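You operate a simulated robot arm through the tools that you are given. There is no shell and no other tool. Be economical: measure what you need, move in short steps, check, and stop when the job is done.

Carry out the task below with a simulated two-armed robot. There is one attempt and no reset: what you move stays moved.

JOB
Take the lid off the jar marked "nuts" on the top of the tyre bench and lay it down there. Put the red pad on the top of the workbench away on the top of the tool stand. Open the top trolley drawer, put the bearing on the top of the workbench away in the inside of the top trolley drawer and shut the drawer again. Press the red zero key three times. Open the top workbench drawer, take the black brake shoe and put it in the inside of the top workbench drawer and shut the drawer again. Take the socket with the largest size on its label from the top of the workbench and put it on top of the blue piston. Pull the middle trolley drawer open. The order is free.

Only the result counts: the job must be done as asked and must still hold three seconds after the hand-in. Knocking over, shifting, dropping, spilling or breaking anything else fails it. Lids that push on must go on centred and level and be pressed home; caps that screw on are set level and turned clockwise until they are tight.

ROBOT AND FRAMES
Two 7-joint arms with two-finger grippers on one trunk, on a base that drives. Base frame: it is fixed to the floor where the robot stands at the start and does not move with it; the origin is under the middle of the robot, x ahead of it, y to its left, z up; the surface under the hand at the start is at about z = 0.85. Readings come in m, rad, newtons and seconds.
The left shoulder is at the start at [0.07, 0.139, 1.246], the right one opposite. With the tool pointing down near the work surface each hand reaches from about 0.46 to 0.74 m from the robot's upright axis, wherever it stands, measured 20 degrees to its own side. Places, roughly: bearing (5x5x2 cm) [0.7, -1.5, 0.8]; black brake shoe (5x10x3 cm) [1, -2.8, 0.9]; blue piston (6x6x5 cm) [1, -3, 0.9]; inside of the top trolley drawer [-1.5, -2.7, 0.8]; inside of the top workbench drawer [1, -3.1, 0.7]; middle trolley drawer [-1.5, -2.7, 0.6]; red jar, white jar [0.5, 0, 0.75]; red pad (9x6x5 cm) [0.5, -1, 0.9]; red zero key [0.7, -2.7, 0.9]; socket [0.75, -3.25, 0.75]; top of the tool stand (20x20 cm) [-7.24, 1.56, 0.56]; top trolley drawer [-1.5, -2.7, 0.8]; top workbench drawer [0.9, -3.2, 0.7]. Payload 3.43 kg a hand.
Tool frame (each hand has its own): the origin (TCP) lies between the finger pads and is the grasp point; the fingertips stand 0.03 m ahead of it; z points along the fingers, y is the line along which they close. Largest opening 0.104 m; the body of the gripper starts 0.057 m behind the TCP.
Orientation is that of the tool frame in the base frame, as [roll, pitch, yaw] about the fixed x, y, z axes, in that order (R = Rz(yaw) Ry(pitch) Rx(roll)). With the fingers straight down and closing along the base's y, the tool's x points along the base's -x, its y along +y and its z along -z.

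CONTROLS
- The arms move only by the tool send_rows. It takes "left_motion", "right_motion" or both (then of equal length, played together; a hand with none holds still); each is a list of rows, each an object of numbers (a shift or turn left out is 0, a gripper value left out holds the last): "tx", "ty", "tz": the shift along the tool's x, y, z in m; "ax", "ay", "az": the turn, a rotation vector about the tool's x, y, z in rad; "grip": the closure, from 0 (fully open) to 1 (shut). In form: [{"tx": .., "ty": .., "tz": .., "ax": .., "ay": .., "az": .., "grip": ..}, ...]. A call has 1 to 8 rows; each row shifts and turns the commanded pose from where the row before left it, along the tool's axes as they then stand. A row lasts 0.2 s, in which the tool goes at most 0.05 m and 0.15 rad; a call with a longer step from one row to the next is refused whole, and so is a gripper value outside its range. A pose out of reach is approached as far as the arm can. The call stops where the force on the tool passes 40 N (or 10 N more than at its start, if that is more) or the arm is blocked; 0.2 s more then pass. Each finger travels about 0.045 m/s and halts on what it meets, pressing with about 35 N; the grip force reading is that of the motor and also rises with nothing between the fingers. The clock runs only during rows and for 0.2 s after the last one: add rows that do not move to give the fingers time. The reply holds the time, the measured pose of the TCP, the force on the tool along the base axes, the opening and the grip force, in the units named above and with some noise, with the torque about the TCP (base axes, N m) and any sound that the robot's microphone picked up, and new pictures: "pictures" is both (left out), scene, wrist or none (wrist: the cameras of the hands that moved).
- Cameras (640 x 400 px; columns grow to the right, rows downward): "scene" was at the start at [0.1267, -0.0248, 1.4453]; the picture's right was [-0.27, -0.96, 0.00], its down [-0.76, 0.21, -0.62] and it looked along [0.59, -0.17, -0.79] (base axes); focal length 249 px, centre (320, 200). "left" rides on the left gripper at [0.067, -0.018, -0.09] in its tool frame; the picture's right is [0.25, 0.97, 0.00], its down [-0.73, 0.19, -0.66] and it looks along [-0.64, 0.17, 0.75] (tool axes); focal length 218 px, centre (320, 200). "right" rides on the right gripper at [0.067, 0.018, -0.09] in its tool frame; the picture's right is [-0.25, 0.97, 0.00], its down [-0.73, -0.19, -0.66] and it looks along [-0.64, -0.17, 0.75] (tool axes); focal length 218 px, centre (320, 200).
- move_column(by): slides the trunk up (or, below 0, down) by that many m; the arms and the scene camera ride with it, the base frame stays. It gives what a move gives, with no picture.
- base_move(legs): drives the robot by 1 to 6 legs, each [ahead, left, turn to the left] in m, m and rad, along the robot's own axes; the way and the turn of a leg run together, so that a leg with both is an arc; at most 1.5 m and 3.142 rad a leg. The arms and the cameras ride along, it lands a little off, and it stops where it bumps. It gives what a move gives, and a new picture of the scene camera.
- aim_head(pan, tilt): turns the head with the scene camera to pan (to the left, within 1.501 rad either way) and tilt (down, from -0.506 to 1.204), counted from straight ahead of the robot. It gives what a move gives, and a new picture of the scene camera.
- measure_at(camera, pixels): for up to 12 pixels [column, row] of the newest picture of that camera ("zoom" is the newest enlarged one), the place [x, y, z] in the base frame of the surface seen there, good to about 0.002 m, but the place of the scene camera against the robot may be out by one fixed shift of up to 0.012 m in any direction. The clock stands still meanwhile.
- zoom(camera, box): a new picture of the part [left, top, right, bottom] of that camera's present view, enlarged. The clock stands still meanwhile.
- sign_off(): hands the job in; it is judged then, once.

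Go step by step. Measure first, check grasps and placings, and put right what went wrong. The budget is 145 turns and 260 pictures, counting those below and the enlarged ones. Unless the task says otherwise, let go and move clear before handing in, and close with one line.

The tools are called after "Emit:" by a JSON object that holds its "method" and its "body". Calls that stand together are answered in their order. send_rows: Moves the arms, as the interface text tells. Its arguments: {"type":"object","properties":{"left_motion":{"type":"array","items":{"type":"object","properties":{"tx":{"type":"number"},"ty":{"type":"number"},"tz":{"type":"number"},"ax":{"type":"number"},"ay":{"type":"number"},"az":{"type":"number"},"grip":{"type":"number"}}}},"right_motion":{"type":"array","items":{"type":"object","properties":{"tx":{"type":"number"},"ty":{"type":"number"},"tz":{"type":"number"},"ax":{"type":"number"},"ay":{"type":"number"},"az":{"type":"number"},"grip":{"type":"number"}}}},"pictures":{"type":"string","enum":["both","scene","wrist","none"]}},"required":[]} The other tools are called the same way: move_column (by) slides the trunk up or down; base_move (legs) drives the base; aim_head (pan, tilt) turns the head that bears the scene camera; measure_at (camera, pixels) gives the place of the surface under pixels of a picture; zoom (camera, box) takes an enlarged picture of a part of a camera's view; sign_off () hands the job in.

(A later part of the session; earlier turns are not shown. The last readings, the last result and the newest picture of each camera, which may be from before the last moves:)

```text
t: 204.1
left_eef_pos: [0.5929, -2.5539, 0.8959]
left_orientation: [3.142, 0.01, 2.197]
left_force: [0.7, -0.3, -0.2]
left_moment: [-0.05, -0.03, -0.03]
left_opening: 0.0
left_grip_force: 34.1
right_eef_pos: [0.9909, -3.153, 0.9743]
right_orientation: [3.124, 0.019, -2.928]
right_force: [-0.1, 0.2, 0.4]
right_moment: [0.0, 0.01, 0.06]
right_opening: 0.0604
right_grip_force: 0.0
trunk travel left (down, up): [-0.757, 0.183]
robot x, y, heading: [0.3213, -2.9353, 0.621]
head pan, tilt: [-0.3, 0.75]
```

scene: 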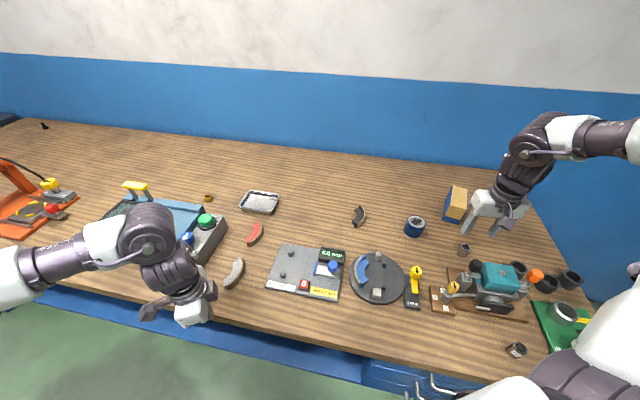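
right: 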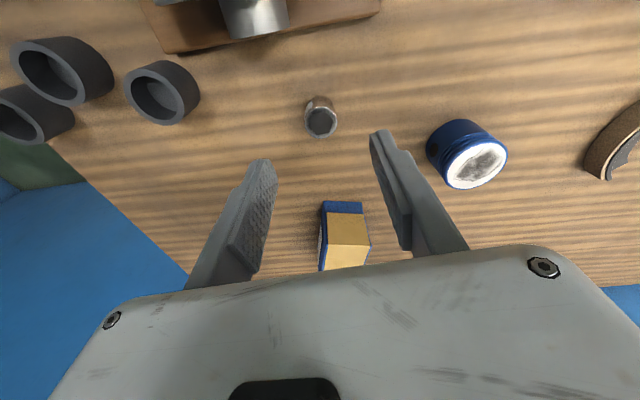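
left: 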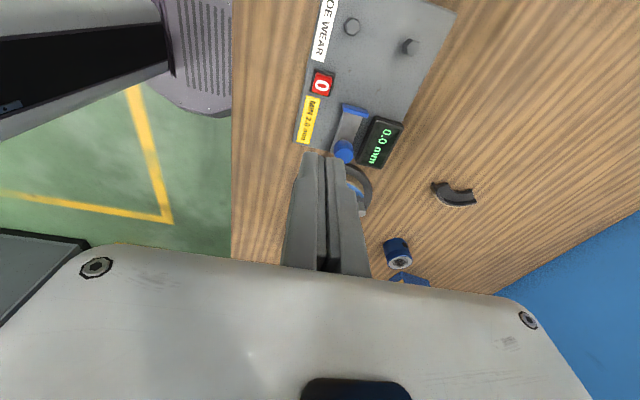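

Socket at (320,118) lies between the fingers. I'll raise the left hand to allow more trunk lowering and measure the socket.

Emit:
{"method": "measure_at", "body": {"camera": "right", "pixels": [[320, 122], [308, 118], [333, 118], [320, 135], [256, 20], [455, 165], [478, 165], [475, 140], [480, 187]]}}

Emit:
{"method": "send_rows", "body": {"left_motion": [{"tz": -0.045}, {"tz": -0.045}, {"tz": -0.045}], "pictures": "none"}}

```text
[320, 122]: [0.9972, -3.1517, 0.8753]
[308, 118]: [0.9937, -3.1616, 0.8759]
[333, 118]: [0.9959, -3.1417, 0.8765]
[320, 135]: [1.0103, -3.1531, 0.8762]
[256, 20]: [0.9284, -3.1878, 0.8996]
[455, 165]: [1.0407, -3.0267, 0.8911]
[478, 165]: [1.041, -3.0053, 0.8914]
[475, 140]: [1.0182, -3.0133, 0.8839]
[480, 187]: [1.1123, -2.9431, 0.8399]
```

```text
t: 204.9
left_eef_pos: [0.593, -2.5534, 1.0323]
left_orientation: [3.141, 0.01, 2.195]
left_force: [0.4, 0.1, 0.1]
left_moment: [0.02, 0.01, 0.02]
left_opening: 0.0001
left_grip_force: 35.1
right_eef_pos: [0.9913, -3.1545, 0.9735]
right_orientation: [3.125, 0.019, -2.925]
right_force: [-0.3, 0.3, 0.1]
right_moment: [-0.01, 0.01, 0.02]
right_opening: 0.0603
right_grip_force: 0.0
trunk travel left (down, up): [-0.757, 0.183]
robot x, y, heading: [0.3259, -2.9366, 0.616]
head pan, tilt: [-0.3, 0.75]
```

Centre (0.9955,-3.152). I'll adjust by 4 mm, lower the trunk 0.09, and close.

Emit:
{"method": "send_rows", "body": {"right_motion": [{"tx": -0.005, "ty": 0.001}], "pictures": "none"}}

Emit:
{"method": "move_column", "body": {"by": -0.09}}

Emit:
{"method": "send_rows", "body": {"right_motion": [{"grip": 1}, {"grip": 1}, {"grip": 1}, {"grip": 1}, {"grip": 1}], "pictures": "wrist"}}

```text
t: 205.3
left_eef_pos: [0.5942, -2.5515, 1.0314]
left_orientation: [-3.141, 0.01, 2.198]
left_force: [0.2, -0.2, -0.8]
left_moment: [-0.04, -0.03, 0.01]
left_opening: 0.0001
left_grip_force: 34.2
right_eef_pos: [0.998, -3.1505, 0.974]
right_orientation: [3.125, 0.019, -2.928]
right_force: [0.7, 0.2, -0.2]
right_moment: [0.0, 0.02, 0.03]
right_opening: 0.0603
right_grip_force: 0.0
trunk travel left (down, up): [-0.757, 0.183]
robot x, y, heading: [0.3249, -2.9363, 0.616]
head pan, tilt: [-0.3, 0.75]
```

```text
t: 206.5
left_eef_pos: [0.5941, -2.5518, 0.9429]
left_orientation: [-3.14, 0.011, 2.198]
left_force: [1.3, 0.1, -0.3]
left_moment: [-0.02, -0.02, 0.01]
left_opening: 0.0
left_grip_force: 34.7
right_eef_pos: [0.9972, -3.1519, 0.8839]
right_orientation: [3.127, 0.019, -2.927]
right_force: [0.2, -0.3, -0.4]
right_moment: [0.0, -0.02, -0.01]
right_opening: 0.0603
right_grip_force: 0.0
trunk travel left (down, up): [-0.667, 0.273]
robot x, y, heading: [0.3265, -2.9343, 0.618]
head pan, tilt: [-0.3, 0.75]
```

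```text
t: 207.7
left_eef_pos: [0.5943, -2.5524, 0.943]
left_orientation: [3.142, 0.011, 2.197]
left_force: [-0.3, 0.9, -0.7]
left_moment: [0.0, -0.02, 0.0]
left_opening: 0.0
left_grip_force: 34.9
right_eef_pos: [0.9973, -3.1524, 0.8844]
right_orientation: [3.128, 0.019, -2.926]
right_force: [-0.1, -0.6, 0.1]
right_moment: [0.01, 0.01, 0.0]
right_opening: 0.0274
right_grip_force: 35.0
trunk travel left (down, up): [-0.667, 0.273]
robot x, y, heading: [0.3274, -2.9366, 0.617]
head pan, tilt: [-0.3, 0.75]
```

right: 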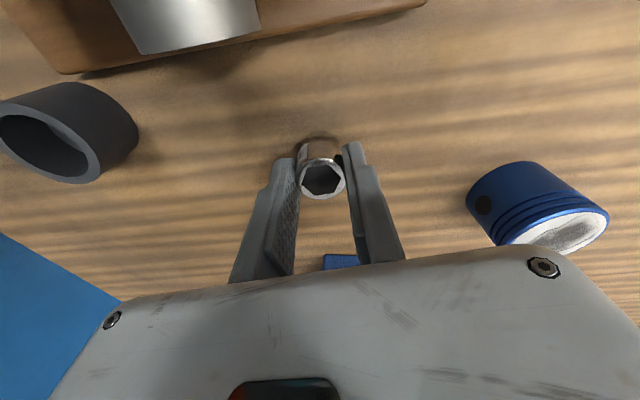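

Socket gripped (0.0274 m). I'll raise the trunk 0.12 and carry it above the piston.

Emit:
{"method": "move_column", "body": {"by": 0.12}}

Emit:
{"method": "send_rows", "body": {"right_motion": [{"tx": -0.018, "ty": 0.0336}, {"tx": -0.018, "ty": 0.0336}, {"tx": -0.018, "ty": 0.0336}, {"tx": -0.018, "ty": 0.0336}, {}], "pictures": "both"}}

```text
t: 209.2
left_eef_pos: [0.5942, -2.5514, 1.0623]
left_orientation: [-3.14, 0.011, 2.198]
left_force: [0.0, 0.0, 0.7]
left_moment: [0.01, -0.02, -0.02]
left_opening: 0.0
left_grip_force: 34.6
right_eef_pos: [0.9977, -3.1513, 1.0044]
right_orientation: [3.125, 0.021, -2.928]
right_force: [-0.1, -0.4, -1.4]
right_moment: [0.01, -0.01, -0.01]
right_opening: 0.0274
right_grip_force: 34.7
trunk travel left (down, up): [-0.787, 0.153]
robot x, y, heading: [0.3229, -2.9339, 0.616]
head pan, tilt: [-0.3, 0.75]
```

```text
t: 210.4
left_eef_pos: [0.594, -2.5529, 1.0603]
left_orientation: [-3.141, 0.011, 2.198]
left_force: [-0.2, 0.0, 0.6]
left_moment: [-0.01, -0.01, -0.01]
left_opening: 0.0
left_grip_force: 34.7
right_eef_pos: [1.0387, -3.0047, 1.0079]
right_orientation: [3.126, 0.018, -2.927]
right_force: [-0.5, -0.4, -0.6]
right_moment: [0.02, 0.03, -0.01]
right_opening: 0.0275
right_grip_force: 34.8
trunk travel left (down, up): [-0.787, 0.153]
robot x, y, heading: [0.3232, -2.939, 0.615]
head pan, tilt: [-0.3, 0.75]
```

scene: 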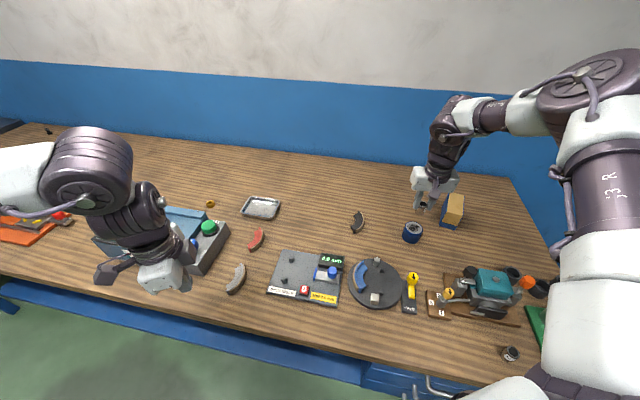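
right: 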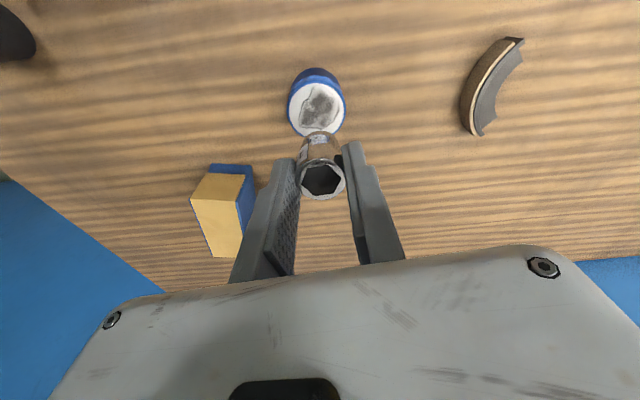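

Emit:
{"method": "measure_at", "body": {"camera": "right", "pixels": [[316, 108], [292, 110], [342, 106], [316, 85], [317, 128], [490, 85], [512, 42], [470, 130], [320, 75]]}}

```text
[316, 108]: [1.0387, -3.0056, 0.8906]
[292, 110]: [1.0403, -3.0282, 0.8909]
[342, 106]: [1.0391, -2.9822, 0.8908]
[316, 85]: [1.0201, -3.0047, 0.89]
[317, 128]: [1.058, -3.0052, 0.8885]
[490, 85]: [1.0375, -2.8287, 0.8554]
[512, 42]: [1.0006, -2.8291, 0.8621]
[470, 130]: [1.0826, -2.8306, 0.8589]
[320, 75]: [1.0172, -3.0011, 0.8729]
```

Piston centre (1.039,-3.005) lies right under the hand. I'll lower the trunk by 0.062 and then creep down.

Emit:
{"method": "move_column", "body": {"by": -0.062}}

Emit:
{"method": "send_rows", "body": {"right_motion": [{"tz": 0.003}, {"tz": 0.003}, {"tz": 0.002}], "pictures": "wrist"}}

```text
t: 211.4
left_eef_pos: [0.5938, -2.5519, 1.0003]
left_orientation: [3.141, 0.011, 2.197]
left_force: [-0.3, -0.5, -0.1]
left_moment: [0.02, 0.0, -0.03]
left_opening: 0.0001
left_grip_force: 35.0
right_eef_pos: [1.0379, -3.0039, 0.9464]
right_orientation: [3.124, 0.019, -2.927]
right_force: [-0.2, 0.7, -0.6]
right_moment: [-0.03, -0.01, 0.0]
right_opening: 0.0275
right_grip_force: 35.4
trunk travel left (down, up): [-0.725, 0.215]
robot x, y, heading: [0.3221, -2.9343, 0.613]
head pan, tilt: [-0.3, 0.75]
```

```text
t: 212.2
left_eef_pos: [0.5941, -2.5517, 1.0008]
left_orientation: [3.14, 0.012, 2.197]
left_force: [0.6, -0.4, -1.0]
left_moment: [0.01, 0.01, -0.01]
left_opening: 0.0002
left_grip_force: 35.4
right_eef_pos: [1.0391, -3.004, 0.938]
right_orientation: [3.126, 0.019, -2.927]
right_force: [0.5, 0.8, -0.5]
right_moment: [0.01, 0.0, -0.02]
right_opening: 0.0275
right_grip_force: 35.4
trunk travel left (down, up): [-0.725, 0.215]
robot x, y, heading: [0.3268, -2.9327, 0.619]
head pan, tilt: [-0.3, 0.75]
```

right: 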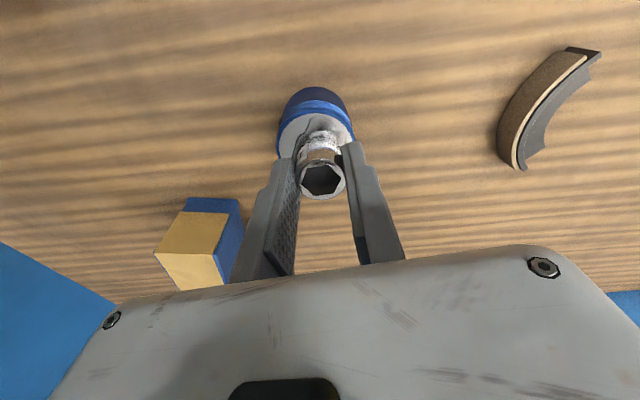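

Not touching yet at z=0.938. I'll continue in 2 mm steps.

Emit:
{"method": "send_rows", "body": {"right_motion": [{"tz": 0.002}, {"tz": 0.002}], "pictures": "none"}}

Emit:
{"method": "send_rows", "body": {"right_motion": [{"tz": 0.0015}, {}], "pictures": "none"}}

```text
t: 212.8
left_eef_pos: [0.5953, -2.5525, 1.0006]
left_orientation: [3.142, 0.01, 2.198]
left_force: [0.0, -0.7, 0.1]
left_moment: [-0.03, 0.02, 0.04]
left_opening: 0.0
left_grip_force: 34.6
right_eef_pos: [1.0407, -3.0038, 0.9356]
right_orientation: [3.125, 0.019, -2.927]
right_force: [-0.5, 0.3, -0.4]
right_moment: [-0.03, 0.02, -0.04]
right_opening: 0.0275
right_grip_force: 34.7
trunk travel left (down, up): [-0.725, 0.215]
robot x, y, heading: [0.3239, -2.9349, 0.625]
head pan, tilt: [-0.3, 0.75]
```

```text
t: 213.4
left_eef_pos: [0.5948, -2.5519, 0.9991]
left_orientation: [-3.14, 0.012, 2.195]
left_force: [-0.2, 0.1, 0.1]
left_moment: [0.02, 0.0, 0.01]
left_opening: 0.0
left_grip_force: 34.5
right_eef_pos: [1.0396, -3.003, 0.9349]
right_orientation: [3.124, 0.021, -2.928]
right_force: [1.6, -1.1, 4.6]
right_moment: [-0.1, -0.07, 0.0]
right_opening: 0.0277
right_grip_force: 35.4
trunk travel left (down, up): [-0.725, 0.215]
robot x, y, heading: [0.3205, -2.9351, 0.615]
head pan, tilt: [-0.3, 0.75]
```

Light contact (4.6 N). I'll open gently to 5 cm and rise.

Emit:
{"method": "send_rows", "body": {"right_motion": [{"grip": 0.7}, {"grip": 0.5}, {"grip": 0.5}, {"tz": -0.015}, {"tz": -0.03}, {"tz": -0.03}], "pictures": "wrist"}}

Emit:
{"method": "move_column", "body": {"by": 0.13}}

```text
t: 214.8
left_eef_pos: [0.593, -2.551, 1.001]
left_orientation: [3.141, 0.011, 2.198]
left_force: [-0.3, -0.2, -0.6]
left_moment: [-0.03, 0.02, -0.02]
left_opening: 0.0
left_grip_force: 35.2
right_eef_pos: [1.038, -3.0041, 1.0103]
right_orientation: [3.126, 0.019, -2.927]
right_force: [0.4, 0.2, 0.3]
right_moment: [-0.03, 0.0, 0.01]
right_opening: 0.0522
right_grip_force: 0.0
trunk travel left (down, up): [-0.725, 0.215]
robot x, y, heading: [0.3231, -2.9386, 0.62]
head pan, tilt: [-0.3, 0.75]
```

right: 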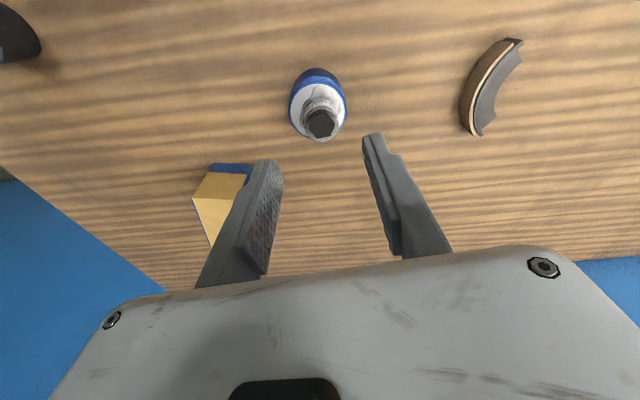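

```text
t: 216.4
left_eef_pos: [0.5954, -2.5524, 1.1295]
left_orientation: [-3.141, 0.01, 2.197]
left_force: [0.2, 0.4, -0.2]
left_moment: [0.0, 0.04, 0.0]
left_opening: 0.0002
left_grip_force: 34.5
right_eef_pos: [1.0393, -3.0045, 1.1392]
right_orientation: [3.126, 0.019, -2.927]
right_force: [-0.6, 0.6, -0.6]
right_moment: [0.01, -0.02, 0.06]
right_opening: 0.0519
right_grip_force: 0.2
trunk travel left (down, up): [-0.855, 0.085]
robot x, y, heading: [0.3237, -2.937, 0.618]
head pan, tilt: [-0.3, 0.75]
```

The socket stands on the piston (right view 318,122). Next the black brake shoe at (1.04,-2.83): I'll shift the base so that the right hand comes above it.

Emit:
{"method": "base_move", "body": {"legs": [[0.097, 0.136, 0]]}}

Emit:
{"method": "send_rows", "body": {"right_motion": [{"grip": 0.3}, {"grip": 0.3}], "pictures": "wrist"}}

```text
t: 217.8
left_eef_pos: [0.5959, -2.3906, 1.1315]
left_orientation: [3.139, 0.009, 2.194]
left_force: [-0.4, -0.2, 0.0]
left_moment: [0.05, 0.02, 0.02]
left_opening: 0.0
left_grip_force: 34.8
right_eef_pos: [1.0396, -2.846, 1.1389]
right_orientation: [3.123, 0.02, -2.931]
right_force: [-0.3, -0.3, 0.2]
right_moment: [0.01, -0.02, -0.01]
right_opening: 0.0519
right_grip_force: 0.0
trunk travel left (down, up): [-0.855, 0.085]
robot x, y, heading: [0.3189, -2.7734, 0.613]
head pan, tilt: [-0.3, 0.75]
```

scene: 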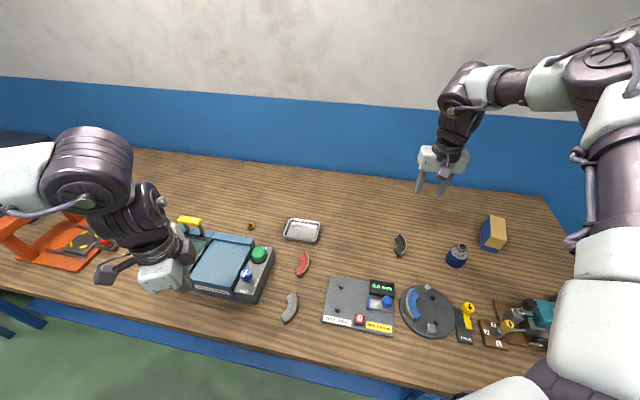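

```text
t: 218.4
left_eef_pos: [0.5974, -2.3901, 1.1298]
left_orientation: [-3.14, 0.01, 2.191]
left_force: [0.0, 0.0, -0.1]
left_moment: [0.05, 0.0, -0.01]
left_opening: 0.0001
left_grip_force: 34.4
right_eef_pos: [1.0393, -2.8455, 1.1394]
right_orientation: [3.124, 0.018, -2.931]
right_force: [-0.4, 0.2, 0.1]
right_moment: [-0.02, 0.01, -0.02]
right_opening: 0.0728
right_grip_force: 0.1
trunk travel left (down, up): [-0.855, 0.085]
robot x, y, heading: [0.3225, -2.7708, 0.617]
head pan, tilt: [-0.3, 0.75]
```

right: 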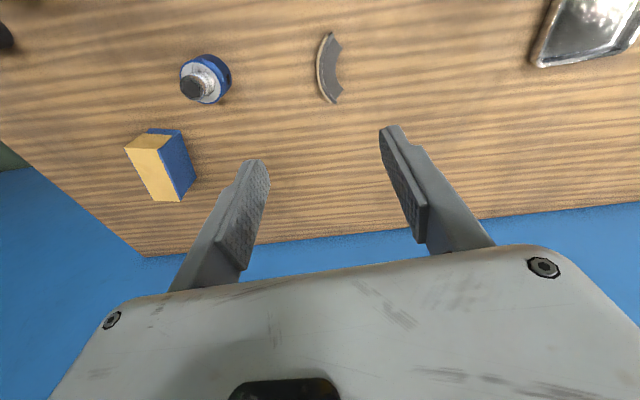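

I'll measure the shoe and raise the left hand, which is above the blue toolbox, so that the trunk can come down.

Emit:
{"method": "measure_at", "body": {"camera": "right", "pixels": [[328, 68], [319, 68], [338, 68], [333, 38], [333, 98], [323, 60], [324, 80]]}}

Emit:
{"method": "zoom", "body": {"camera": "right", "box": [290, 20, 370, 120]}}

Emit:
{"method": "send_rows", "body": {"left_motion": [{"tz": -0.045}, {"tz": -0.045}, {"tz": -0.045}, {"tz": -0.045}, {"tz": -0.045}], "pictures": "none"}}

```text
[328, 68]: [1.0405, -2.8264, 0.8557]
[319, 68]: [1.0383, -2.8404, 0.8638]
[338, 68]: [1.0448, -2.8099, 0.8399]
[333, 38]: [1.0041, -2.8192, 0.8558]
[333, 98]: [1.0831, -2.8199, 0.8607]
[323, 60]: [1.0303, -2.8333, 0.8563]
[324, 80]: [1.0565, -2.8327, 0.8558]
```

```text
4.00 times, centred on (330, 70) of right
```

zoom: 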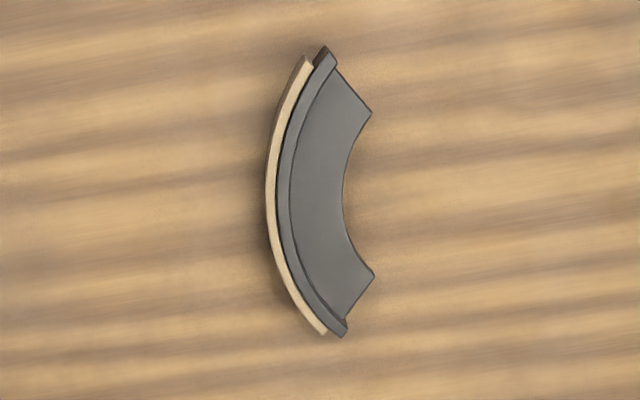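

```text
t: 219.7
left_eef_pos: [0.5935, -2.3905, 1.3607]
left_orientation: [3.14, 0.01, 2.192]
left_force: [-0.3, -0.7, 0.2]
left_moment: [0.05, -0.02, 0.02]
left_opening: 0.0001
left_grip_force: 34.6
right_eef_pos: [1.0391, -2.8449, 1.1384]
right_orientation: [3.123, 0.022, -2.93]
right_force: [-0.5, -1.2, 0.3]
right_moment: [0.02, 0.02, -0.04]
right_opening: 0.0727
right_grip_force: 0.1
trunk travel left (down, up): [-0.855, 0.085]
robot x, y, heading: [0.3231, -2.7694, 0.612]
head pan, tilt: [-0.3, 0.75]
```

Shoe mid-section centre is about (1.0435,-2.828), band 2.6 cm wide, top 0.856. I'll align the yaw, centre, and lower the trunk 0.2.

Emit:
{"method": "send_rows", "body": {"right_motion": [{"az": 0.12}, {"az": 0.09}, {"tx": -0.005, "ty": 0.0165}, {}], "pictures": "none"}}

Emit:
{"method": "move_column", "body": {"by": -0.21}}

Emit:
{"method": "send_rows", "body": {"right_motion": [{}], "pictures": "wrist"}}

```text
t: 220.7
left_eef_pos: [0.5949, -2.3862, 1.3574]
left_orientation: [3.141, 0.01, 2.195]
left_force: [0.6, -0.3, 0.1]
left_moment: [-0.04, -0.01, 0.0]
left_opening: 0.0004
left_grip_force: 34.8
right_eef_pos: [1.044, -2.8271, 1.1373]
right_orientation: [3.122, 0.016, 3.141]
right_force: [-0.1, 0.1, -0.2]
right_moment: [0.0, 0.0, -0.04]
right_opening: 0.0728
right_grip_force: 0.0
trunk travel left (down, up): [-0.855, 0.085]
robot x, y, heading: [0.3214, -2.7739, 0.617]
head pan, tilt: [-0.3, 0.75]
```

```text
t: 222.9
left_eef_pos: [0.5947, -2.3868, 1.1477]
left_orientation: [-3.141, 0.011, 2.193]
left_force: [-0.7, 0.2, -0.5]
left_moment: [-0.01, 0.01, 0.02]
left_opening: 0.0001
left_grip_force: 34.6
right_eef_pos: [1.0435, -2.8273, 0.9279]
right_orientation: [3.124, 0.016, -3.14]
right_force: [0.2, 0.1, -0.5]
right_moment: [-0.03, -0.03, 0.01]
right_opening: 0.0728
right_grip_force: 0.0
trunk travel left (down, up): [-0.645, 0.295]
robot x, y, heading: [0.3249, -2.7714, 0.616]
head pan, tilt: [-0.3, 0.75]
```

```text
t: 223.3
left_eef_pos: [0.5947, -2.3878, 1.1484]
left_orientation: [-3.141, 0.011, 2.195]
left_force: [-0.1, -0.4, -0.2]
left_moment: [0.04, 0.0, 0.0]
left_opening: 0.0
left_grip_force: 35.0
right_eef_pos: [1.044, -2.8272, 0.9279]
right_orientation: [3.122, 0.016, -3.14]
right_force: [1.1, 0.3, -1.3]
right_moment: [0.0, 0.0, 0.0]
right_opening: 0.0727
right_grip_force: 0.1
trunk travel left (down, up): [-0.645, 0.295]
robot x, y, heading: [0.3213, -2.7704, 0.611]
head pan, tilt: [-0.3, 0.75]
```

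right: 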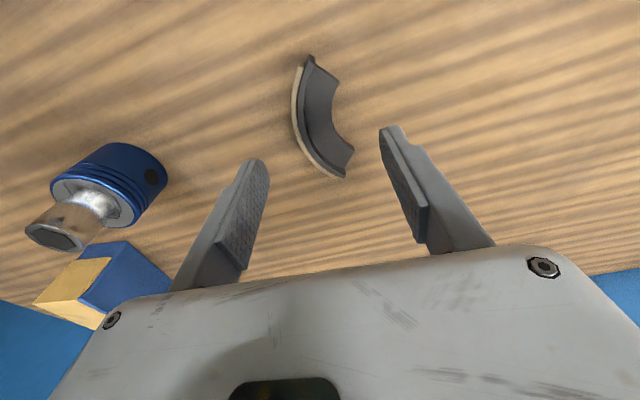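

The shoe (320,115) is centred between the fingers. Lower 0.055 and close.

Emit:
{"method": "move_column", "body": {"by": -0.055}}

Emit:
{"method": "send_rows", "body": {"right_motion": [{"grip": 1}, {"grip": 1}, {"grip": 1}, {"grip": 1}, {"grip": 1}], "pictures": "wrist"}}

```text
t: 224.3
left_eef_pos: [0.5935, -2.3871, 1.0949]
left_orientation: [3.14, 0.013, 2.192]
left_force: [-0.3, -0.1, -0.4]
left_moment: [-0.02, 0.04, -0.03]
left_opening: 0.0
left_grip_force: 34.5
right_eef_pos: [1.0443, -2.8287, 0.8746]
right_orientation: [3.123, 0.017, -3.14]
right_force: [-0.6, -2.4, 10.4]
right_moment: [-0.53, 0.16, 0.03]
right_opening: 0.0716
right_grip_force: 0.1
trunk travel left (down, up): [-0.59, 0.35]
robot x, y, heading: [0.3272, -2.7679, 0.615]
head pan, tilt: [-0.3, 0.75]
```

```text
t: 225.5
left_eef_pos: [0.5954, -2.3871, 1.093]
left_orientation: [3.142, 0.01, 2.194]
left_force: [0.1, -0.3, 0.7]
left_moment: [0.02, 0.03, 0.03]
left_opening: 0.0001
left_grip_force: 34.0
right_eef_pos: [1.0442, -2.8284, 0.8722]
right_orientation: [3.122, 0.016, -3.14]
right_force: [-0.4, -0.5, 0.5]
right_moment: [-0.01, 0.01, 0.02]
right_opening: 0.0307
right_grip_force: 35.1
trunk travel left (down, up): [-0.59, 0.35]
robot x, y, heading: [0.3225, -2.7714, 0.616]
head pan, tilt: [-0.3, 0.75]
```

right: 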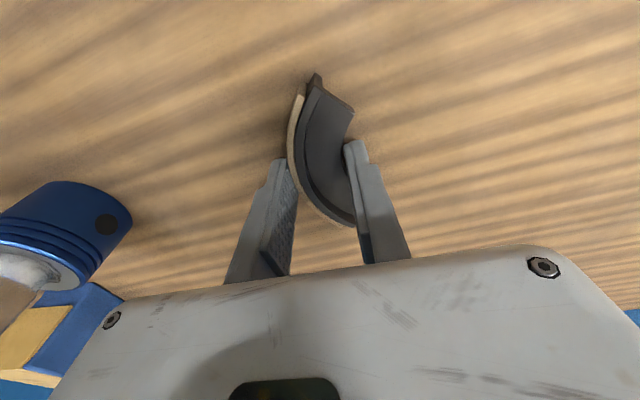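

The shoe is gripped (0.031 m). I'll raise the trunk, back off, turn square to the bench, and move so the left hand comes in front of the top drawer's handle at about (0.66,-3.18,0.737).

Emit:
{"method": "move_column", "body": {"by": 0.3}}

Emit:
{"method": "base_move", "body": {"legs": [[-0.204, 0.144, 0], [0, 0, -0.505], [-0.059, -0.6, 0]]}}

Emit:
{"method": "aim_head", "body": {"pan": 0.2, "tilt": 0.8}}

```text
t: 228.5
left_eef_pos: [0.596, -2.3876, 1.3936]
left_orientation: [-3.141, 0.01, 2.194]
left_force: [0.1, -0.5, 0.2]
left_moment: [0.0, -0.01, -0.02]
left_opening: 0.0
left_grip_force: 34.4
right_eef_pos: [1.044, -2.8272, 1.1732]
right_orientation: [3.123, 0.015, -3.139]
right_force: [0.2, 0.1, -1.6]
right_moment: [-0.01, 0.02, -0.01]
right_opening: 0.0308
right_grip_force: 35.0
trunk travel left (down, up): [-0.89, 0.05]
robot x, y, heading: [0.3202, -2.7703, 0.612]
head pan, tilt: [-0.3, 0.75]
```

```text
t: 234.7
left_eef_pos: [0.5088, -3.1649, 1.3929]
left_orientation: [3.14, 0.012, 1.697]
left_force: [0.3, -0.4, -1.0]
left_moment: [-0.02, -0.03, -0.02]
left_opening: 0.0001
left_grip_force: 35.3
right_eef_pos: [0.6949, -3.7655, 1.1733]
right_orientation: [3.123, 0.017, 2.648]
right_force: [0.0, 0.2, -0.8]
right_moment: [-0.02, 0.0, 0.0]
right_opening: 0.0306
right_grip_force: 34.9
trunk travel left (down, up): [-0.89, 0.05]
robot x, y, heading: [0.0862, -3.3716, 0.115]
head pan, tilt: [-0.3, 0.75]
```

scene: 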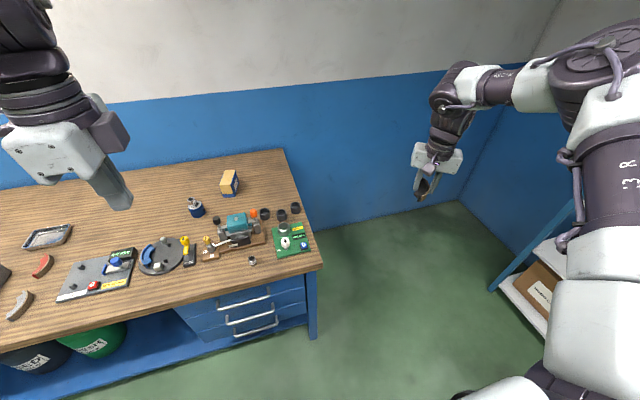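

```text
t: 235.6
left_eef_pos: [0.507, -3.1674, 1.3935]
left_orientation: [-3.141, 0.011, 1.698]
left_force: [-0.7, -0.4, -0.5]
left_moment: [-0.01, -0.01, 0.01]
left_opening: 0.0
left_grip_force: 34.5
right_eef_pos: [0.6934, -3.7669, 1.1724]
right_orientation: [3.123, 0.014, 2.646]
right_force: [0.2, -1.0, -1.8]
right_moment: [-0.01, -0.03, 0.01]
right_opening: 0.0307
right_grip_force: 35.5
trunk travel left (down, up): [-0.89, 0.05]
robot x, y, heading: [0.0899, -3.3734, 0.116]
head pan, tilt: [0.201, 0.799]
```

scene: 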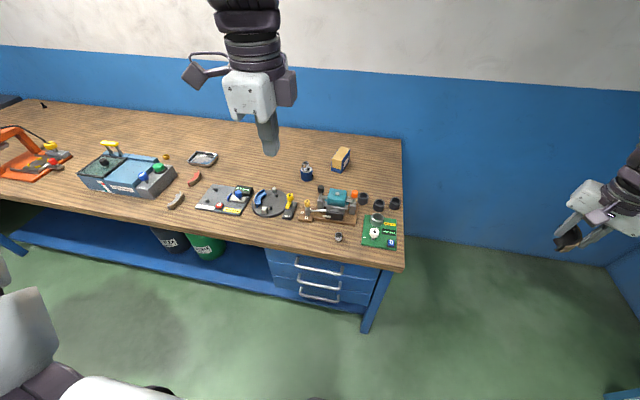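

Handles show at (318,268), (320,284), (320,298). I'll open the left hand to 3 cm, lower and tilt it, then lower the trunk.

Emit:
{"method": "send_rows", "body": {"left_motion": [{"tz": 0.045, "grip": 0.715}, {"tz": 0.045}, {"tz": 0.045}, {"tz": 0.045}, {"ax": -0.15}, {"ax": -0.15}, {"ax": -0.15}, {"ax": -0.15}], "pictures": "none"}}

Emit:
{"method": "move_column", "body": {"by": -0.37}}

Emit:
{"method": "send_rows", "body": {"left_motion": [{}], "pictures": "both"}}

```text
t: 237.4
left_eef_pos: [0.5217, -3.17, 1.2122]
left_orientation: [2.54, 0.011, 1.698]
left_force: [0.0, 0.2, 0.5]
left_moment: [-0.02, 0.05, 0.01]
left_opening: 0.0296
left_grip_force: 0.0
left hand out of reach, approached as far as the arm can: row 8
right_eef_pos: [0.6949, -3.7683, 1.1725]
right_orientation: [3.121, 0.014, 2.647]
right_force: [-0.4, -0.4, -1.5]
right_moment: [-0.02, 0.01, 0.03]
right_opening: 0.0305
right_grip_force: 35.3
trunk travel left (down, up): [-0.89, 0.05]
robot x, y, heading: [0.0909, -3.3748, 0.119]
head pan, tilt: [0.201, 0.799]
```

```text
t: 241.0
left_eef_pos: [0.5215, -3.1693, 0.8428]
left_orientation: [2.543, 0.011, 1.699]
left_force: [0.7, 0.0, -0.4]
left_moment: [-0.02, 0.01, -0.01]
left_opening: 0.0296
left_grip_force: 0.1
right_eef_pos: [0.6936, -3.766, 0.8031]
right_orientation: [3.122, 0.016, 2.648]
right_force: [-0.4, 0.0, -1.7]
right_moment: [0.01, 0.0, 0.02]
right_opening: 0.0307
right_grip_force: 34.7
trunk travel left (down, up): [-0.52, 0.42]
robot x, y, heading: [0.0906, -3.3765, 0.116]
head pan, tilt: [0.201, 0.799]
```

```text
t: 241.4
left_eef_pos: [0.5213, -3.1694, 0.8426]
left_orientation: [2.543, 0.011, 1.698]
left_force: [0.1, -0.6, -0.1]
left_moment: [-0.01, -0.01, 0.01]
left_opening: 0.0295
left_grip_force: 0.0
right_eef_pos: [0.6934, -3.7656, 0.803]
right_orientation: [3.122, 0.015, 2.647]
right_force: [0.6, 0.2, -1.5]
right_moment: [0.02, 0.04, 0.01]
right_opening: 0.031
right_grip_force: 35.5
trunk travel left (down, up): [-0.52, 0.42]
robot x, y, heading: [0.086, -3.3756, 0.117]
head pan, tilt: [0.201, 0.799]
```

scene: 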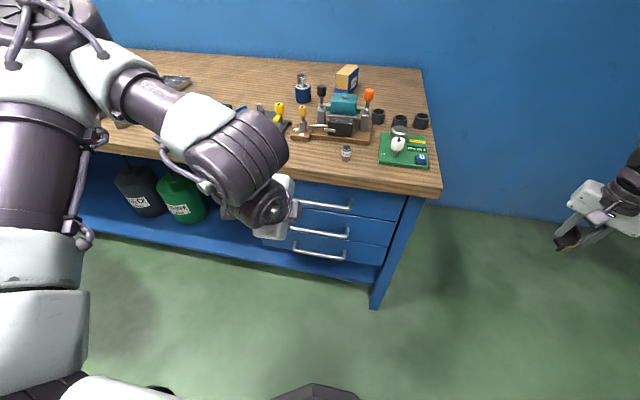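
left: 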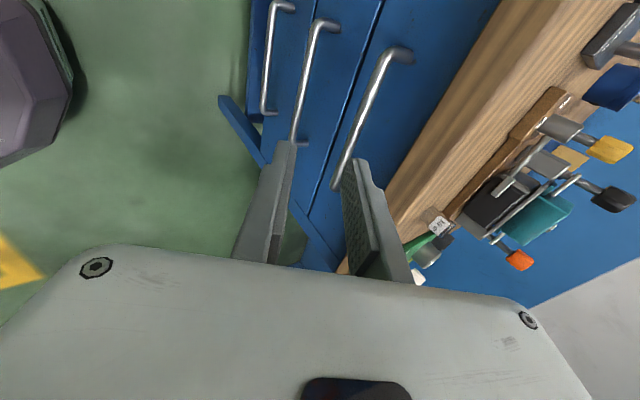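

The handle bar of the top drawer runs (400,55)-(340,185) in the left view. Measuring it.

Emit:
{"method": "measure_at", "body": {"camera": "left", "pixels": [[385, 75], [372, 100], [358, 135], [346, 165], [400, 110], [450, 115], [470, 80], [318, 60]]}}

```text
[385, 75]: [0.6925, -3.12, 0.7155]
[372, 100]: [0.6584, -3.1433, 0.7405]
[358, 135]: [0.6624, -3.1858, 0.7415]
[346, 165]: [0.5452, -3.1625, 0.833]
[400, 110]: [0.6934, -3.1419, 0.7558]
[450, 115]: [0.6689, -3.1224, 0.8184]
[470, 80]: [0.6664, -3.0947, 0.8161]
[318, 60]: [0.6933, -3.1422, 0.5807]
```

The bar centre is about (0.664,-3.17,0.737), and the bench top overhangs to x≈0.669 above it. I'll tilt a little more (0.75 rad), narrow to 2.6 cm, and go to the pre-grasp point.

Emit:
{"method": "send_rows", "body": {"left_motion": [{"ax": -0.15, "grip": 0.75}, {"ty": 0.0165, "tz": 0.0387}, {"ty": 0.0165, "tz": 0.0387}, {"tx": -0.012}, {}], "pictures": "wrist"}}

```text
t: 242.6
left_eef_pos: [0.6201, -3.1711, 0.8082]
left_orientation: [2.394, 0.011, 1.698]
left_force: [0.7, 0.2, 0.8]
left_moment: [-0.02, -0.02, -0.02]
left_opening: 0.0257
left_grip_force: 0.1
left hand out of reach, approached as far as the arm can: row 1
right_eef_pos: [0.6939, -3.7655, 0.8033]
right_orientation: [3.122, 0.016, 2.647]
right_force: [0.2, -0.7, -1.4]
right_moment: [0.01, 0.04, -0.03]
right_opening: 0.0308
right_grip_force: 34.5
trunk travel left (down, up): [-0.52, 0.42]
robot x, y, heading: [0.0902, -3.373, 0.119]
head pan, tilt: [0.201, 0.799]
```

left: 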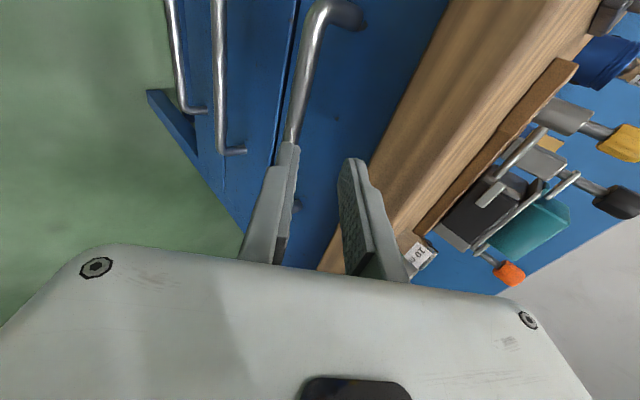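

Now shift -0.016 in y (away from the overhang), then 0.064 along the fingers onto the bar.

Emit:
{"method": "send_rows", "body": {"left_motion": [{"ty": -0.016}, {"tz": 0.022}, {"tz": 0.022}, {"tz": 0.02}, {}], "pictures": "wrist"}}

```text
t: 243.8
left_eef_pos: [0.6508, -3.1693, 0.7498]
left_orientation: [2.391, 0.011, 1.698]
left_force: [0.0, 0.4, 0.7]
left_moment: [0.0, -0.01, 0.0]
left_opening: 0.0259
left_grip_force: 0.3
right_eef_pos: [0.694, -3.7668, 0.8028]
right_orientation: [3.122, 0.016, 2.649]
right_force: [0.2, 0.9, -2.1]
right_moment: [-0.02, 0.0, 0.0]
right_opening: 0.0305
right_grip_force: 35.0
trunk travel left (down, up): [-0.52, 0.42]
robot x, y, heading: [0.0848, -3.3732, 0.12]
head pan, tilt: [0.201, 0.799]
```

left: 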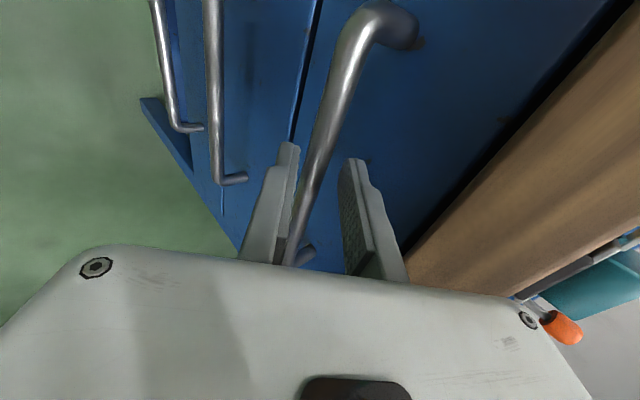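

The bar passes between the fingers. Closing and driving back 0.25 m.

Emit:
{"method": "send_rows", "body": {"left_motion": [{"grip": 1}, {"grip": 1}, {"grip": 1}], "pictures": "none"}}

Emit:
{"method": "base_move", "body": {"legs": [[-0.26, 0, 0]]}}

```text
t: 244.6
left_eef_pos: [0.6497, -3.1688, 0.7463]
left_orientation: [2.398, 0.009, 1.695]
left_force: [-8.7, -3.3, -14.3]
left_moment: [0.37, 0.31, -0.59]
left_opening: 0.0135
left_grip_force: 44.8
right_eef_pos: [0.6944, -3.7674, 0.8036]
right_orientation: [3.122, 0.014, 2.647]
right_force: [-0.5, 1.2, -2.4]
right_moment: [-0.02, 0.0, -0.02]
right_opening: 0.0309
right_grip_force: 35.9
trunk travel left (down, up): [-0.52, 0.42]
robot x, y, heading: [0.0903, -3.3744, 0.119]
head pan, tilt: [0.201, 0.799]
```

```text
t: 246.5
left_eef_pos: [0.3949, -3.1969, 0.7488]
left_orientation: [2.396, 0.008, 1.698]
left_force: [-1.3, 20.0, -20.7]
left_moment: [0.98, 0.27, 0.13]
left_opening: 0.0136
left_grip_force: 44.8
right_eef_pos: [0.4369, -3.7965, 0.8025]
right_orientation: [3.125, 0.015, 2.644]
right_force: [0.3, 0.4, -0.9]
right_moment: [-0.02, 0.0, 0.01]
right_opening: 0.0304
right_grip_force: 35.1
trunk travel left (down, up): [-0.52, 0.42]
robot x, y, heading: [-0.1696, -3.4041, 0.115]
head pan, tilt: [0.201, 0.799]
```

scene: 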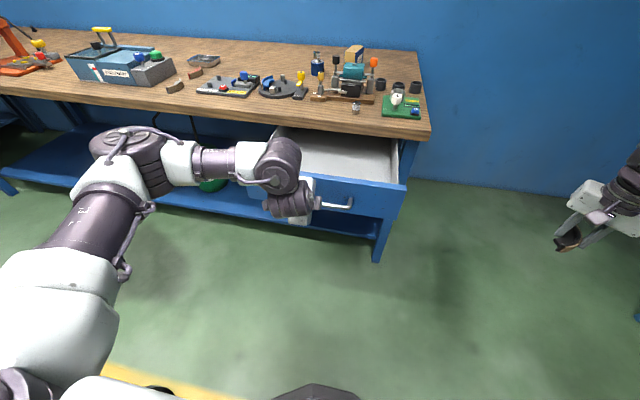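

The drawer is open 0.255 m. I'll measure its interior, then release and withdraw the left hand.

Emit:
{"method": "measure_at", "body": {"camera": "scene", "pixels": [[340, 150], [340, 170], [375, 175], [310, 150], [350, 182], [395, 180], [400, 150], [290, 145], [360, 140]]}}

Emit:
{"method": "send_rows", "body": {"left_motion": [{"grip": 0.72}, {"grip": 0.72}, {"tz": -0.03}, {"tz": -0.045}, {"tz": -0.045}, {"tz": -0.045}, {"ax": 0.15}, {"ax": 0.15}], "pictures": "none"}}

Emit:
{"method": "move_column", "body": {"by": 0.3}}

```text
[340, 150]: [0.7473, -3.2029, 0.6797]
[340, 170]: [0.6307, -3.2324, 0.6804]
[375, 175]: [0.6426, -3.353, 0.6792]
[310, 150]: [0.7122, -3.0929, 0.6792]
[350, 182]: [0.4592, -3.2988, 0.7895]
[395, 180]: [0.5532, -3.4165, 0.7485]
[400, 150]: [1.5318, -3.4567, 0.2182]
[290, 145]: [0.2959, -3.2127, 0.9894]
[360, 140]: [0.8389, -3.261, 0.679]
```

```text
t: 248.3
left_eef_pos: [0.2878, -3.2122, 0.8688]
left_orientation: [2.695, 0.005, 1.696]
left_force: [0.0, -1.0, -0.3]
left_moment: [0.04, -0.02, 0.02]
left_opening: 0.0288
left_grip_force: 0.0
left hand out of reach, approached as far as the arm can: row 6
right_eef_pos: [0.4362, -3.7989, 0.8021]
right_orientation: [3.123, 0.013, 2.645]
right_force: [-0.4, -0.4, -2.3]
right_moment: [0.01, -0.02, -0.04]
right_opening: 0.0307
right_grip_force: 34.7
trunk travel left (down, up): [-0.52, 0.42]
robot x, y, heading: [-0.1668, -3.4044, 0.116]
head pan, tilt: [0.201, 0.799]
```

```text
t: 251.3
left_eef_pos: [0.2882, -3.2128, 1.1686]
left_orientation: [2.695, 0.005, 1.697]
left_force: [0.1, 0.2, -0.2]
left_moment: [0.01, 0.0, -0.01]
left_opening: 0.0289
left_grip_force: 0.0
right_eef_pos: [0.4362, -3.7984, 1.1033]
right_orientation: [3.121, 0.014, 2.644]
right_force: [-0.3, 0.3, -1.4]
right_moment: [-0.01, 0.0, 0.01]
right_opening: 0.0304
right_grip_force: 35.4
trunk travel left (down, up): [-0.82, 0.12]
robot x, y, heading: [-0.1664, -3.4048, 0.112]
head pan, tilt: [0.201, 0.799]
```

Drawer floor z=0.68, panel top 0.79. I'll move the base so the right hand comes over the drawer at about (0.565,-3.20).

Emit:
{"method": "base_move", "body": {"legs": [[0.196, 0.58, 0]]}}

Emit:
{"method": "move_column", "body": {"by": -0.25}}

Emit:
{"method": "send_rows", "body": {"right_motion": [{}], "pictures": "both"}}

```text
t: 254.7
left_eef_pos: [0.4183, -2.6148, 1.1691]
left_orientation: [2.692, 0.007, 1.687]
left_force: [0.8, -0.6, 0.3]
left_moment: [0.0, 0.01, -0.04]
left_opening: 0.0289
left_grip_force: 0.1
right_eef_pos: [0.5624, -3.2025, 1.102]
right_orientation: [3.123, 0.012, 2.635]
right_force: [-0.5, 0.2, -2.0]
right_moment: [0.03, 0.0, 0.02]
right_opening: 0.0305
right_grip_force: 34.9
trunk travel left (down, up): [-0.82, 0.12]
robot x, y, heading: [-0.0375, -2.8024, 0.105]
head pan, tilt: [0.201, 0.799]
```

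scene: 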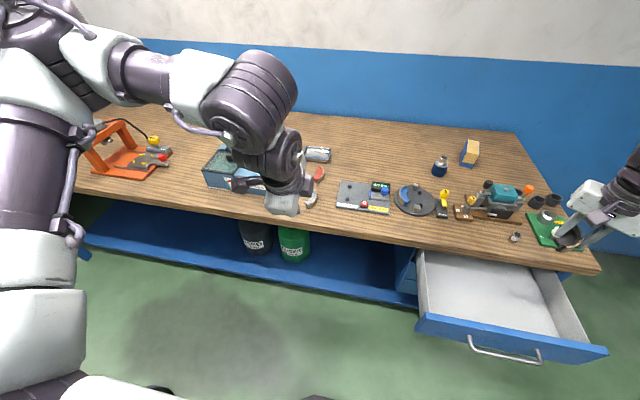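

```text
t: 257.3
left_eef_pos: [0.4175, -2.6139, 0.9175]
left_orientation: [2.693, 0.004, 1.688]
left_force: [0.3, 0.0, -0.9]
left_moment: [-0.03, -0.02, -0.01]
left_opening: 0.029
left_grip_force: 0.1
right_eef_pos: [0.5616, -3.2014, 0.8536]
right_orientation: [3.121, 0.016, 2.636]
right_force: [-0.4, 0.1, -1.0]
right_moment: [-0.03, -0.03, -0.03]
right_opening: 0.0306
right_grip_force: 35.3
trunk travel left (down, up): [-0.57, 0.37]
robot x, y, heading: [-0.0398, -2.8006, 0.111]
head pan, tilt: [0.201, 0.799]
```

```text
t: 257.7
left_eef_pos: [0.418, -2.6139, 0.9185]
left_orientation: [2.692, 0.005, 1.689]
left_force: [-0.2, -0.6, 1.0]
left_moment: [-0.02, -0.01, -0.03]
left_opening: 0.0292
left_grip_force: 0.0
right_eef_pos: [0.5619, -3.2002, 0.8526]
right_orientation: [3.121, 0.014, 2.635]
right_force: [0.5, 0.6, -1.8]
right_moment: [0.01, 0.02, 0.03]
right_opening: 0.0305
right_grip_force: 34.6
trunk travel left (down, up): [-0.57, 0.37]
robot x, y, heading: [-0.0389, -2.8016, 0.112]
head pan, tilt: [0.201, 0.799]
```

scene: 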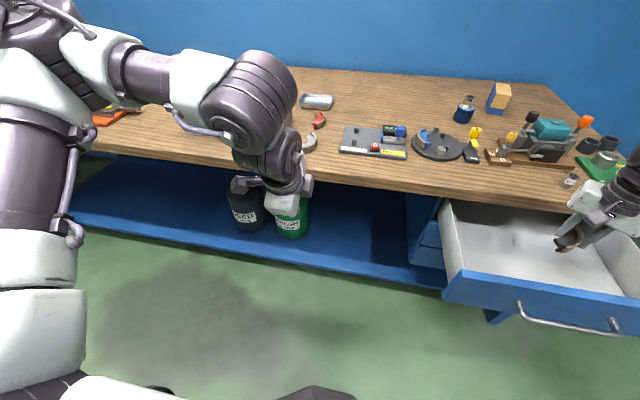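
right: 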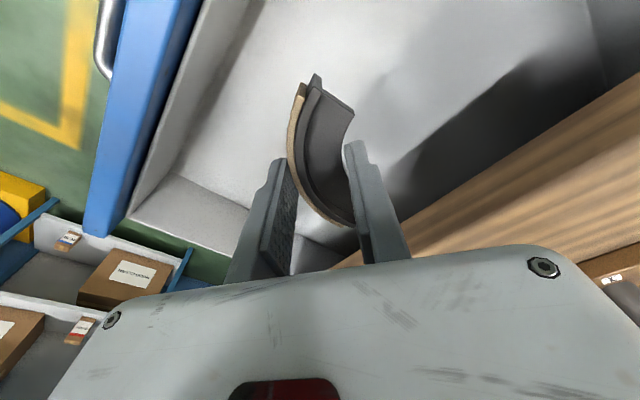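

The shoe hangs inside the drawer outline with clearance to the overhang. Lower the trunk 0.12, then creep to contact.

Emit:
{"method": "move_column", "body": {"by": -0.12}}

Emit:
{"method": "send_rows", "body": {"right_motion": [{"tz": 0.005}, {"tz": 0.004}, {"tz": 0.003}, {"tz": 0.003}, {"tz": 0.002}], "pictures": "wrist"}}

```text
t: 259.2
left_eef_pos: [0.4171, -2.6138, 0.7983]
left_orientation: [2.693, 0.005, 1.689]
left_force: [-0.2, -0.1, -0.1]
left_moment: [0.04, 0.01, 0.0]
left_opening: 0.0288
left_grip_force: 0.0
right_eef_pos: [0.5619, -3.2004, 0.7332]
right_orientation: [3.124, 0.016, 2.637]
right_force: [0.1, -0.7, -1.2]
right_moment: [0.01, 0.01, 0.04]
right_opening: 0.0306
right_grip_force: 34.6
trunk travel left (down, up): [-0.45, 0.49]
robot x, y, heading: [-0.04, -2.8018, 0.109]
head pan, tilt: [0.201, 0.799]
```

```text
t: 260.4
left_eef_pos: [0.4176, -2.6144, 0.7984]
left_orientation: [2.691, 0.005, 1.687]
left_force: [0.4, 0.5, 0.0]
left_moment: [0.0, 0.01, -0.01]
left_opening: 0.0287
left_grip_force: 0.1
right_eef_pos: [0.562, -3.1996, 0.7187]
right_orientation: [3.119, 0.019, 2.637]
right_force: [0.6, -2.3, 6.8]
right_moment: [-0.09, 0.11, 0.05]
right_opening: 0.0304
right_grip_force: 35.3
trunk travel left (down, up): [-0.45, 0.49]
robot x, y, heading: [-0.0368, -2.8008, 0.108]
head pan, tilt: [0.201, 0.799]
```

right: 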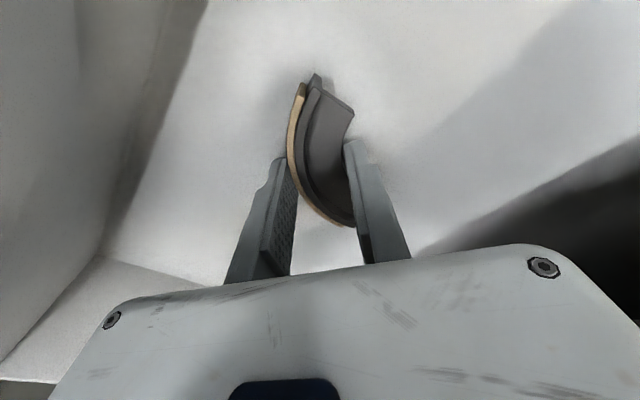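

The shoe touches the drawer floor (about 7–8 N). Open and rise with the trunk.

Emit:
{"method": "send_rows", "body": {"right_motion": [{"grip": 0.45}, {"grip": 0.45}, {"grip": 0.45}, {"tz": -0.03}, {"tz": -0.04}], "pictures": "wrist"}}

Emit:
{"method": "move_column", "body": {"by": 0.3}}

```text
t: 261.6
left_eef_pos: [0.4182, -2.6136, 0.7983]
left_orientation: [2.693, 0.008, 1.687]
left_force: [-0.3, -0.2, -0.6]
left_moment: [-0.06, 0.0, 0.0]
left_opening: 0.0291
left_grip_force: 0.1
right_eef_pos: [0.5579, -3.2007, 0.7854]
right_orientation: [3.123, 0.015, 2.635]
right_force: [-0.2, -0.5, 0.3]
right_moment: [0.0, 0.0, -0.02]
right_opening: 0.0574
right_grip_force: 0.0
trunk travel left (down, up): [-0.45, 0.49]
robot x, y, heading: [-0.0392, -2.7993, 0.105]
head pan, tilt: [0.201, 0.799]
```

right: 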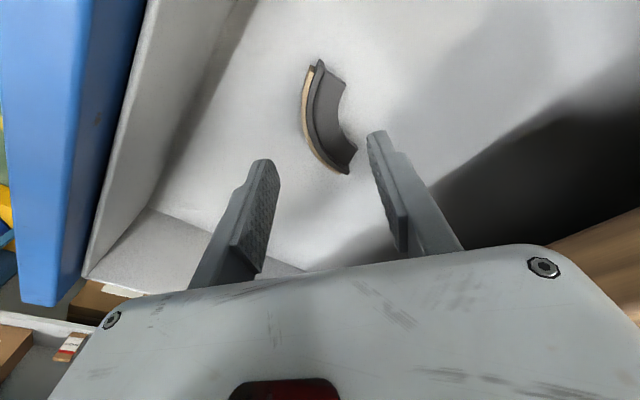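

```text
t: 264.6
left_eef_pos: [0.4185, -2.6124, 1.0981]
left_orientation: [2.691, 0.003, 1.689]
left_force: [-0.4, 0.5, -0.5]
left_moment: [-0.01, 0.03, 0.03]
left_opening: 0.0291
left_grip_force: 0.1
right_eef_pos: [0.5573, -3.2011, 1.0857]
right_orientation: [3.121, 0.016, 2.635]
right_force: [-0.1, 0.1, -0.9]
right_moment: [-0.02, -0.01, -0.04]
right_opening: 0.0572
right_grip_force: 0.1
trunk travel left (down, up): [-0.75, 0.19]
robot x, y, heading: [-0.0395, -2.808, 0.107]
head pan, tilt: [0.201, 0.799]
```

The shoe lies in the drawer (right view 328,118). Now I'll drive back so that the left hand faces the handle again, lower the trunk, and look.

Emit:
{"method": "base_move", "body": {"legs": [[-0.19, 0, 0], [0, -0.58, 0]]}}

Emit:
{"method": "move_column", "body": {"by": -0.23}}

Emit:
{"method": "send_rows", "body": {"left_motion": [{"ax": -0.15, "grip": 0.73}, {"ax": -0.15}, {"tz": 0.02}, {}], "pictures": "wrist"}}

```text
t: 269.0
left_eef_pos: [0.2934, -3.1854, 1.0979]
left_orientation: [2.692, 0.008, 1.697]
left_force: [0.3, -0.4, 0.5]
left_moment: [0.0, 0.0, 0.0]
left_opening: 0.0292
left_grip_force: 0.0
right_eef_pos: [0.4378, -3.7712, 1.0863]
right_orientation: [3.122, 0.016, 2.644]
right_force: [-1.1, 0.0, -0.5]
right_moment: [-0.02, 0.01, 0.0]
right_opening: 0.0575
right_grip_force: 0.0
trunk travel left (down, up): [-0.75, 0.19]
robot x, y, heading: [-0.1601, -3.3771, 0.114]
head pan, tilt: [0.201, 0.799]
```

scene: 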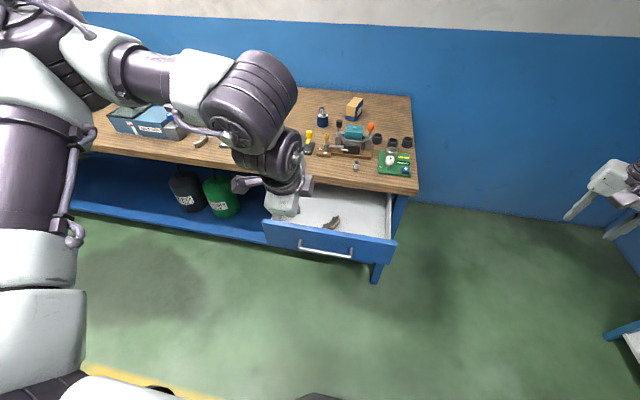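

```text
t: 271.4
left_eef_pos: [0.2929, -3.1853, 0.8691]
left_orientation: [2.693, 0.005, 1.697]
left_force: [0.0, 0.1, 0.5]
left_moment: [0.01, 0.01, 0.03]
left_opening: 0.0295
left_grip_force: 0.0
right_eef_pos: [0.4377, -3.7711, 0.8562]
right_orientation: [3.123, 0.017, 2.644]
right_force: [-0.4, 0.0, 0.1]
right_moment: [0.04, 0.0, 0.01]
right_opening: 0.0572
right_grip_force: 0.1
trunk travel left (down, up): [-0.52, 0.42]
robot x, y, heading: [-0.163, -3.3783, 0.114]
head pan, tilt: [0.201, 0.799]
```

```text
t: 272.4
left_eef_pos: [0.3041, -3.1848, 0.8536]
left_orientation: [2.395, 0.006, 1.698]
left_force: [0.3, -1.0, -0.2]
left_moment: [0.03, 0.02, 0.01]
left_opening: 0.028
left_grip_force: 0.1
right_eef_pos: [0.4376, -3.7722, 0.8557]
right_orientation: [3.121, 0.016, 2.644]
right_force: [-0.4, -0.7, 0.4]
right_moment: [-0.01, -0.03, 0.01]
right_opening: 0.057
right_grip_force: 0.1
trunk travel left (down, up): [-0.52, 0.42]
robot x, y, heading: [-0.1606, -3.379, 0.12]
head pan, tilt: [0.201, 0.799]
```

left: 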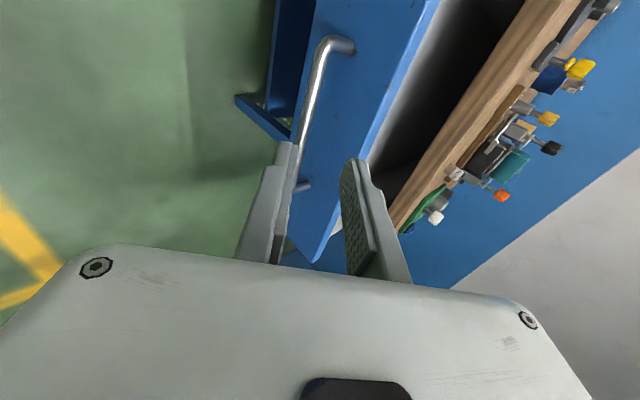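

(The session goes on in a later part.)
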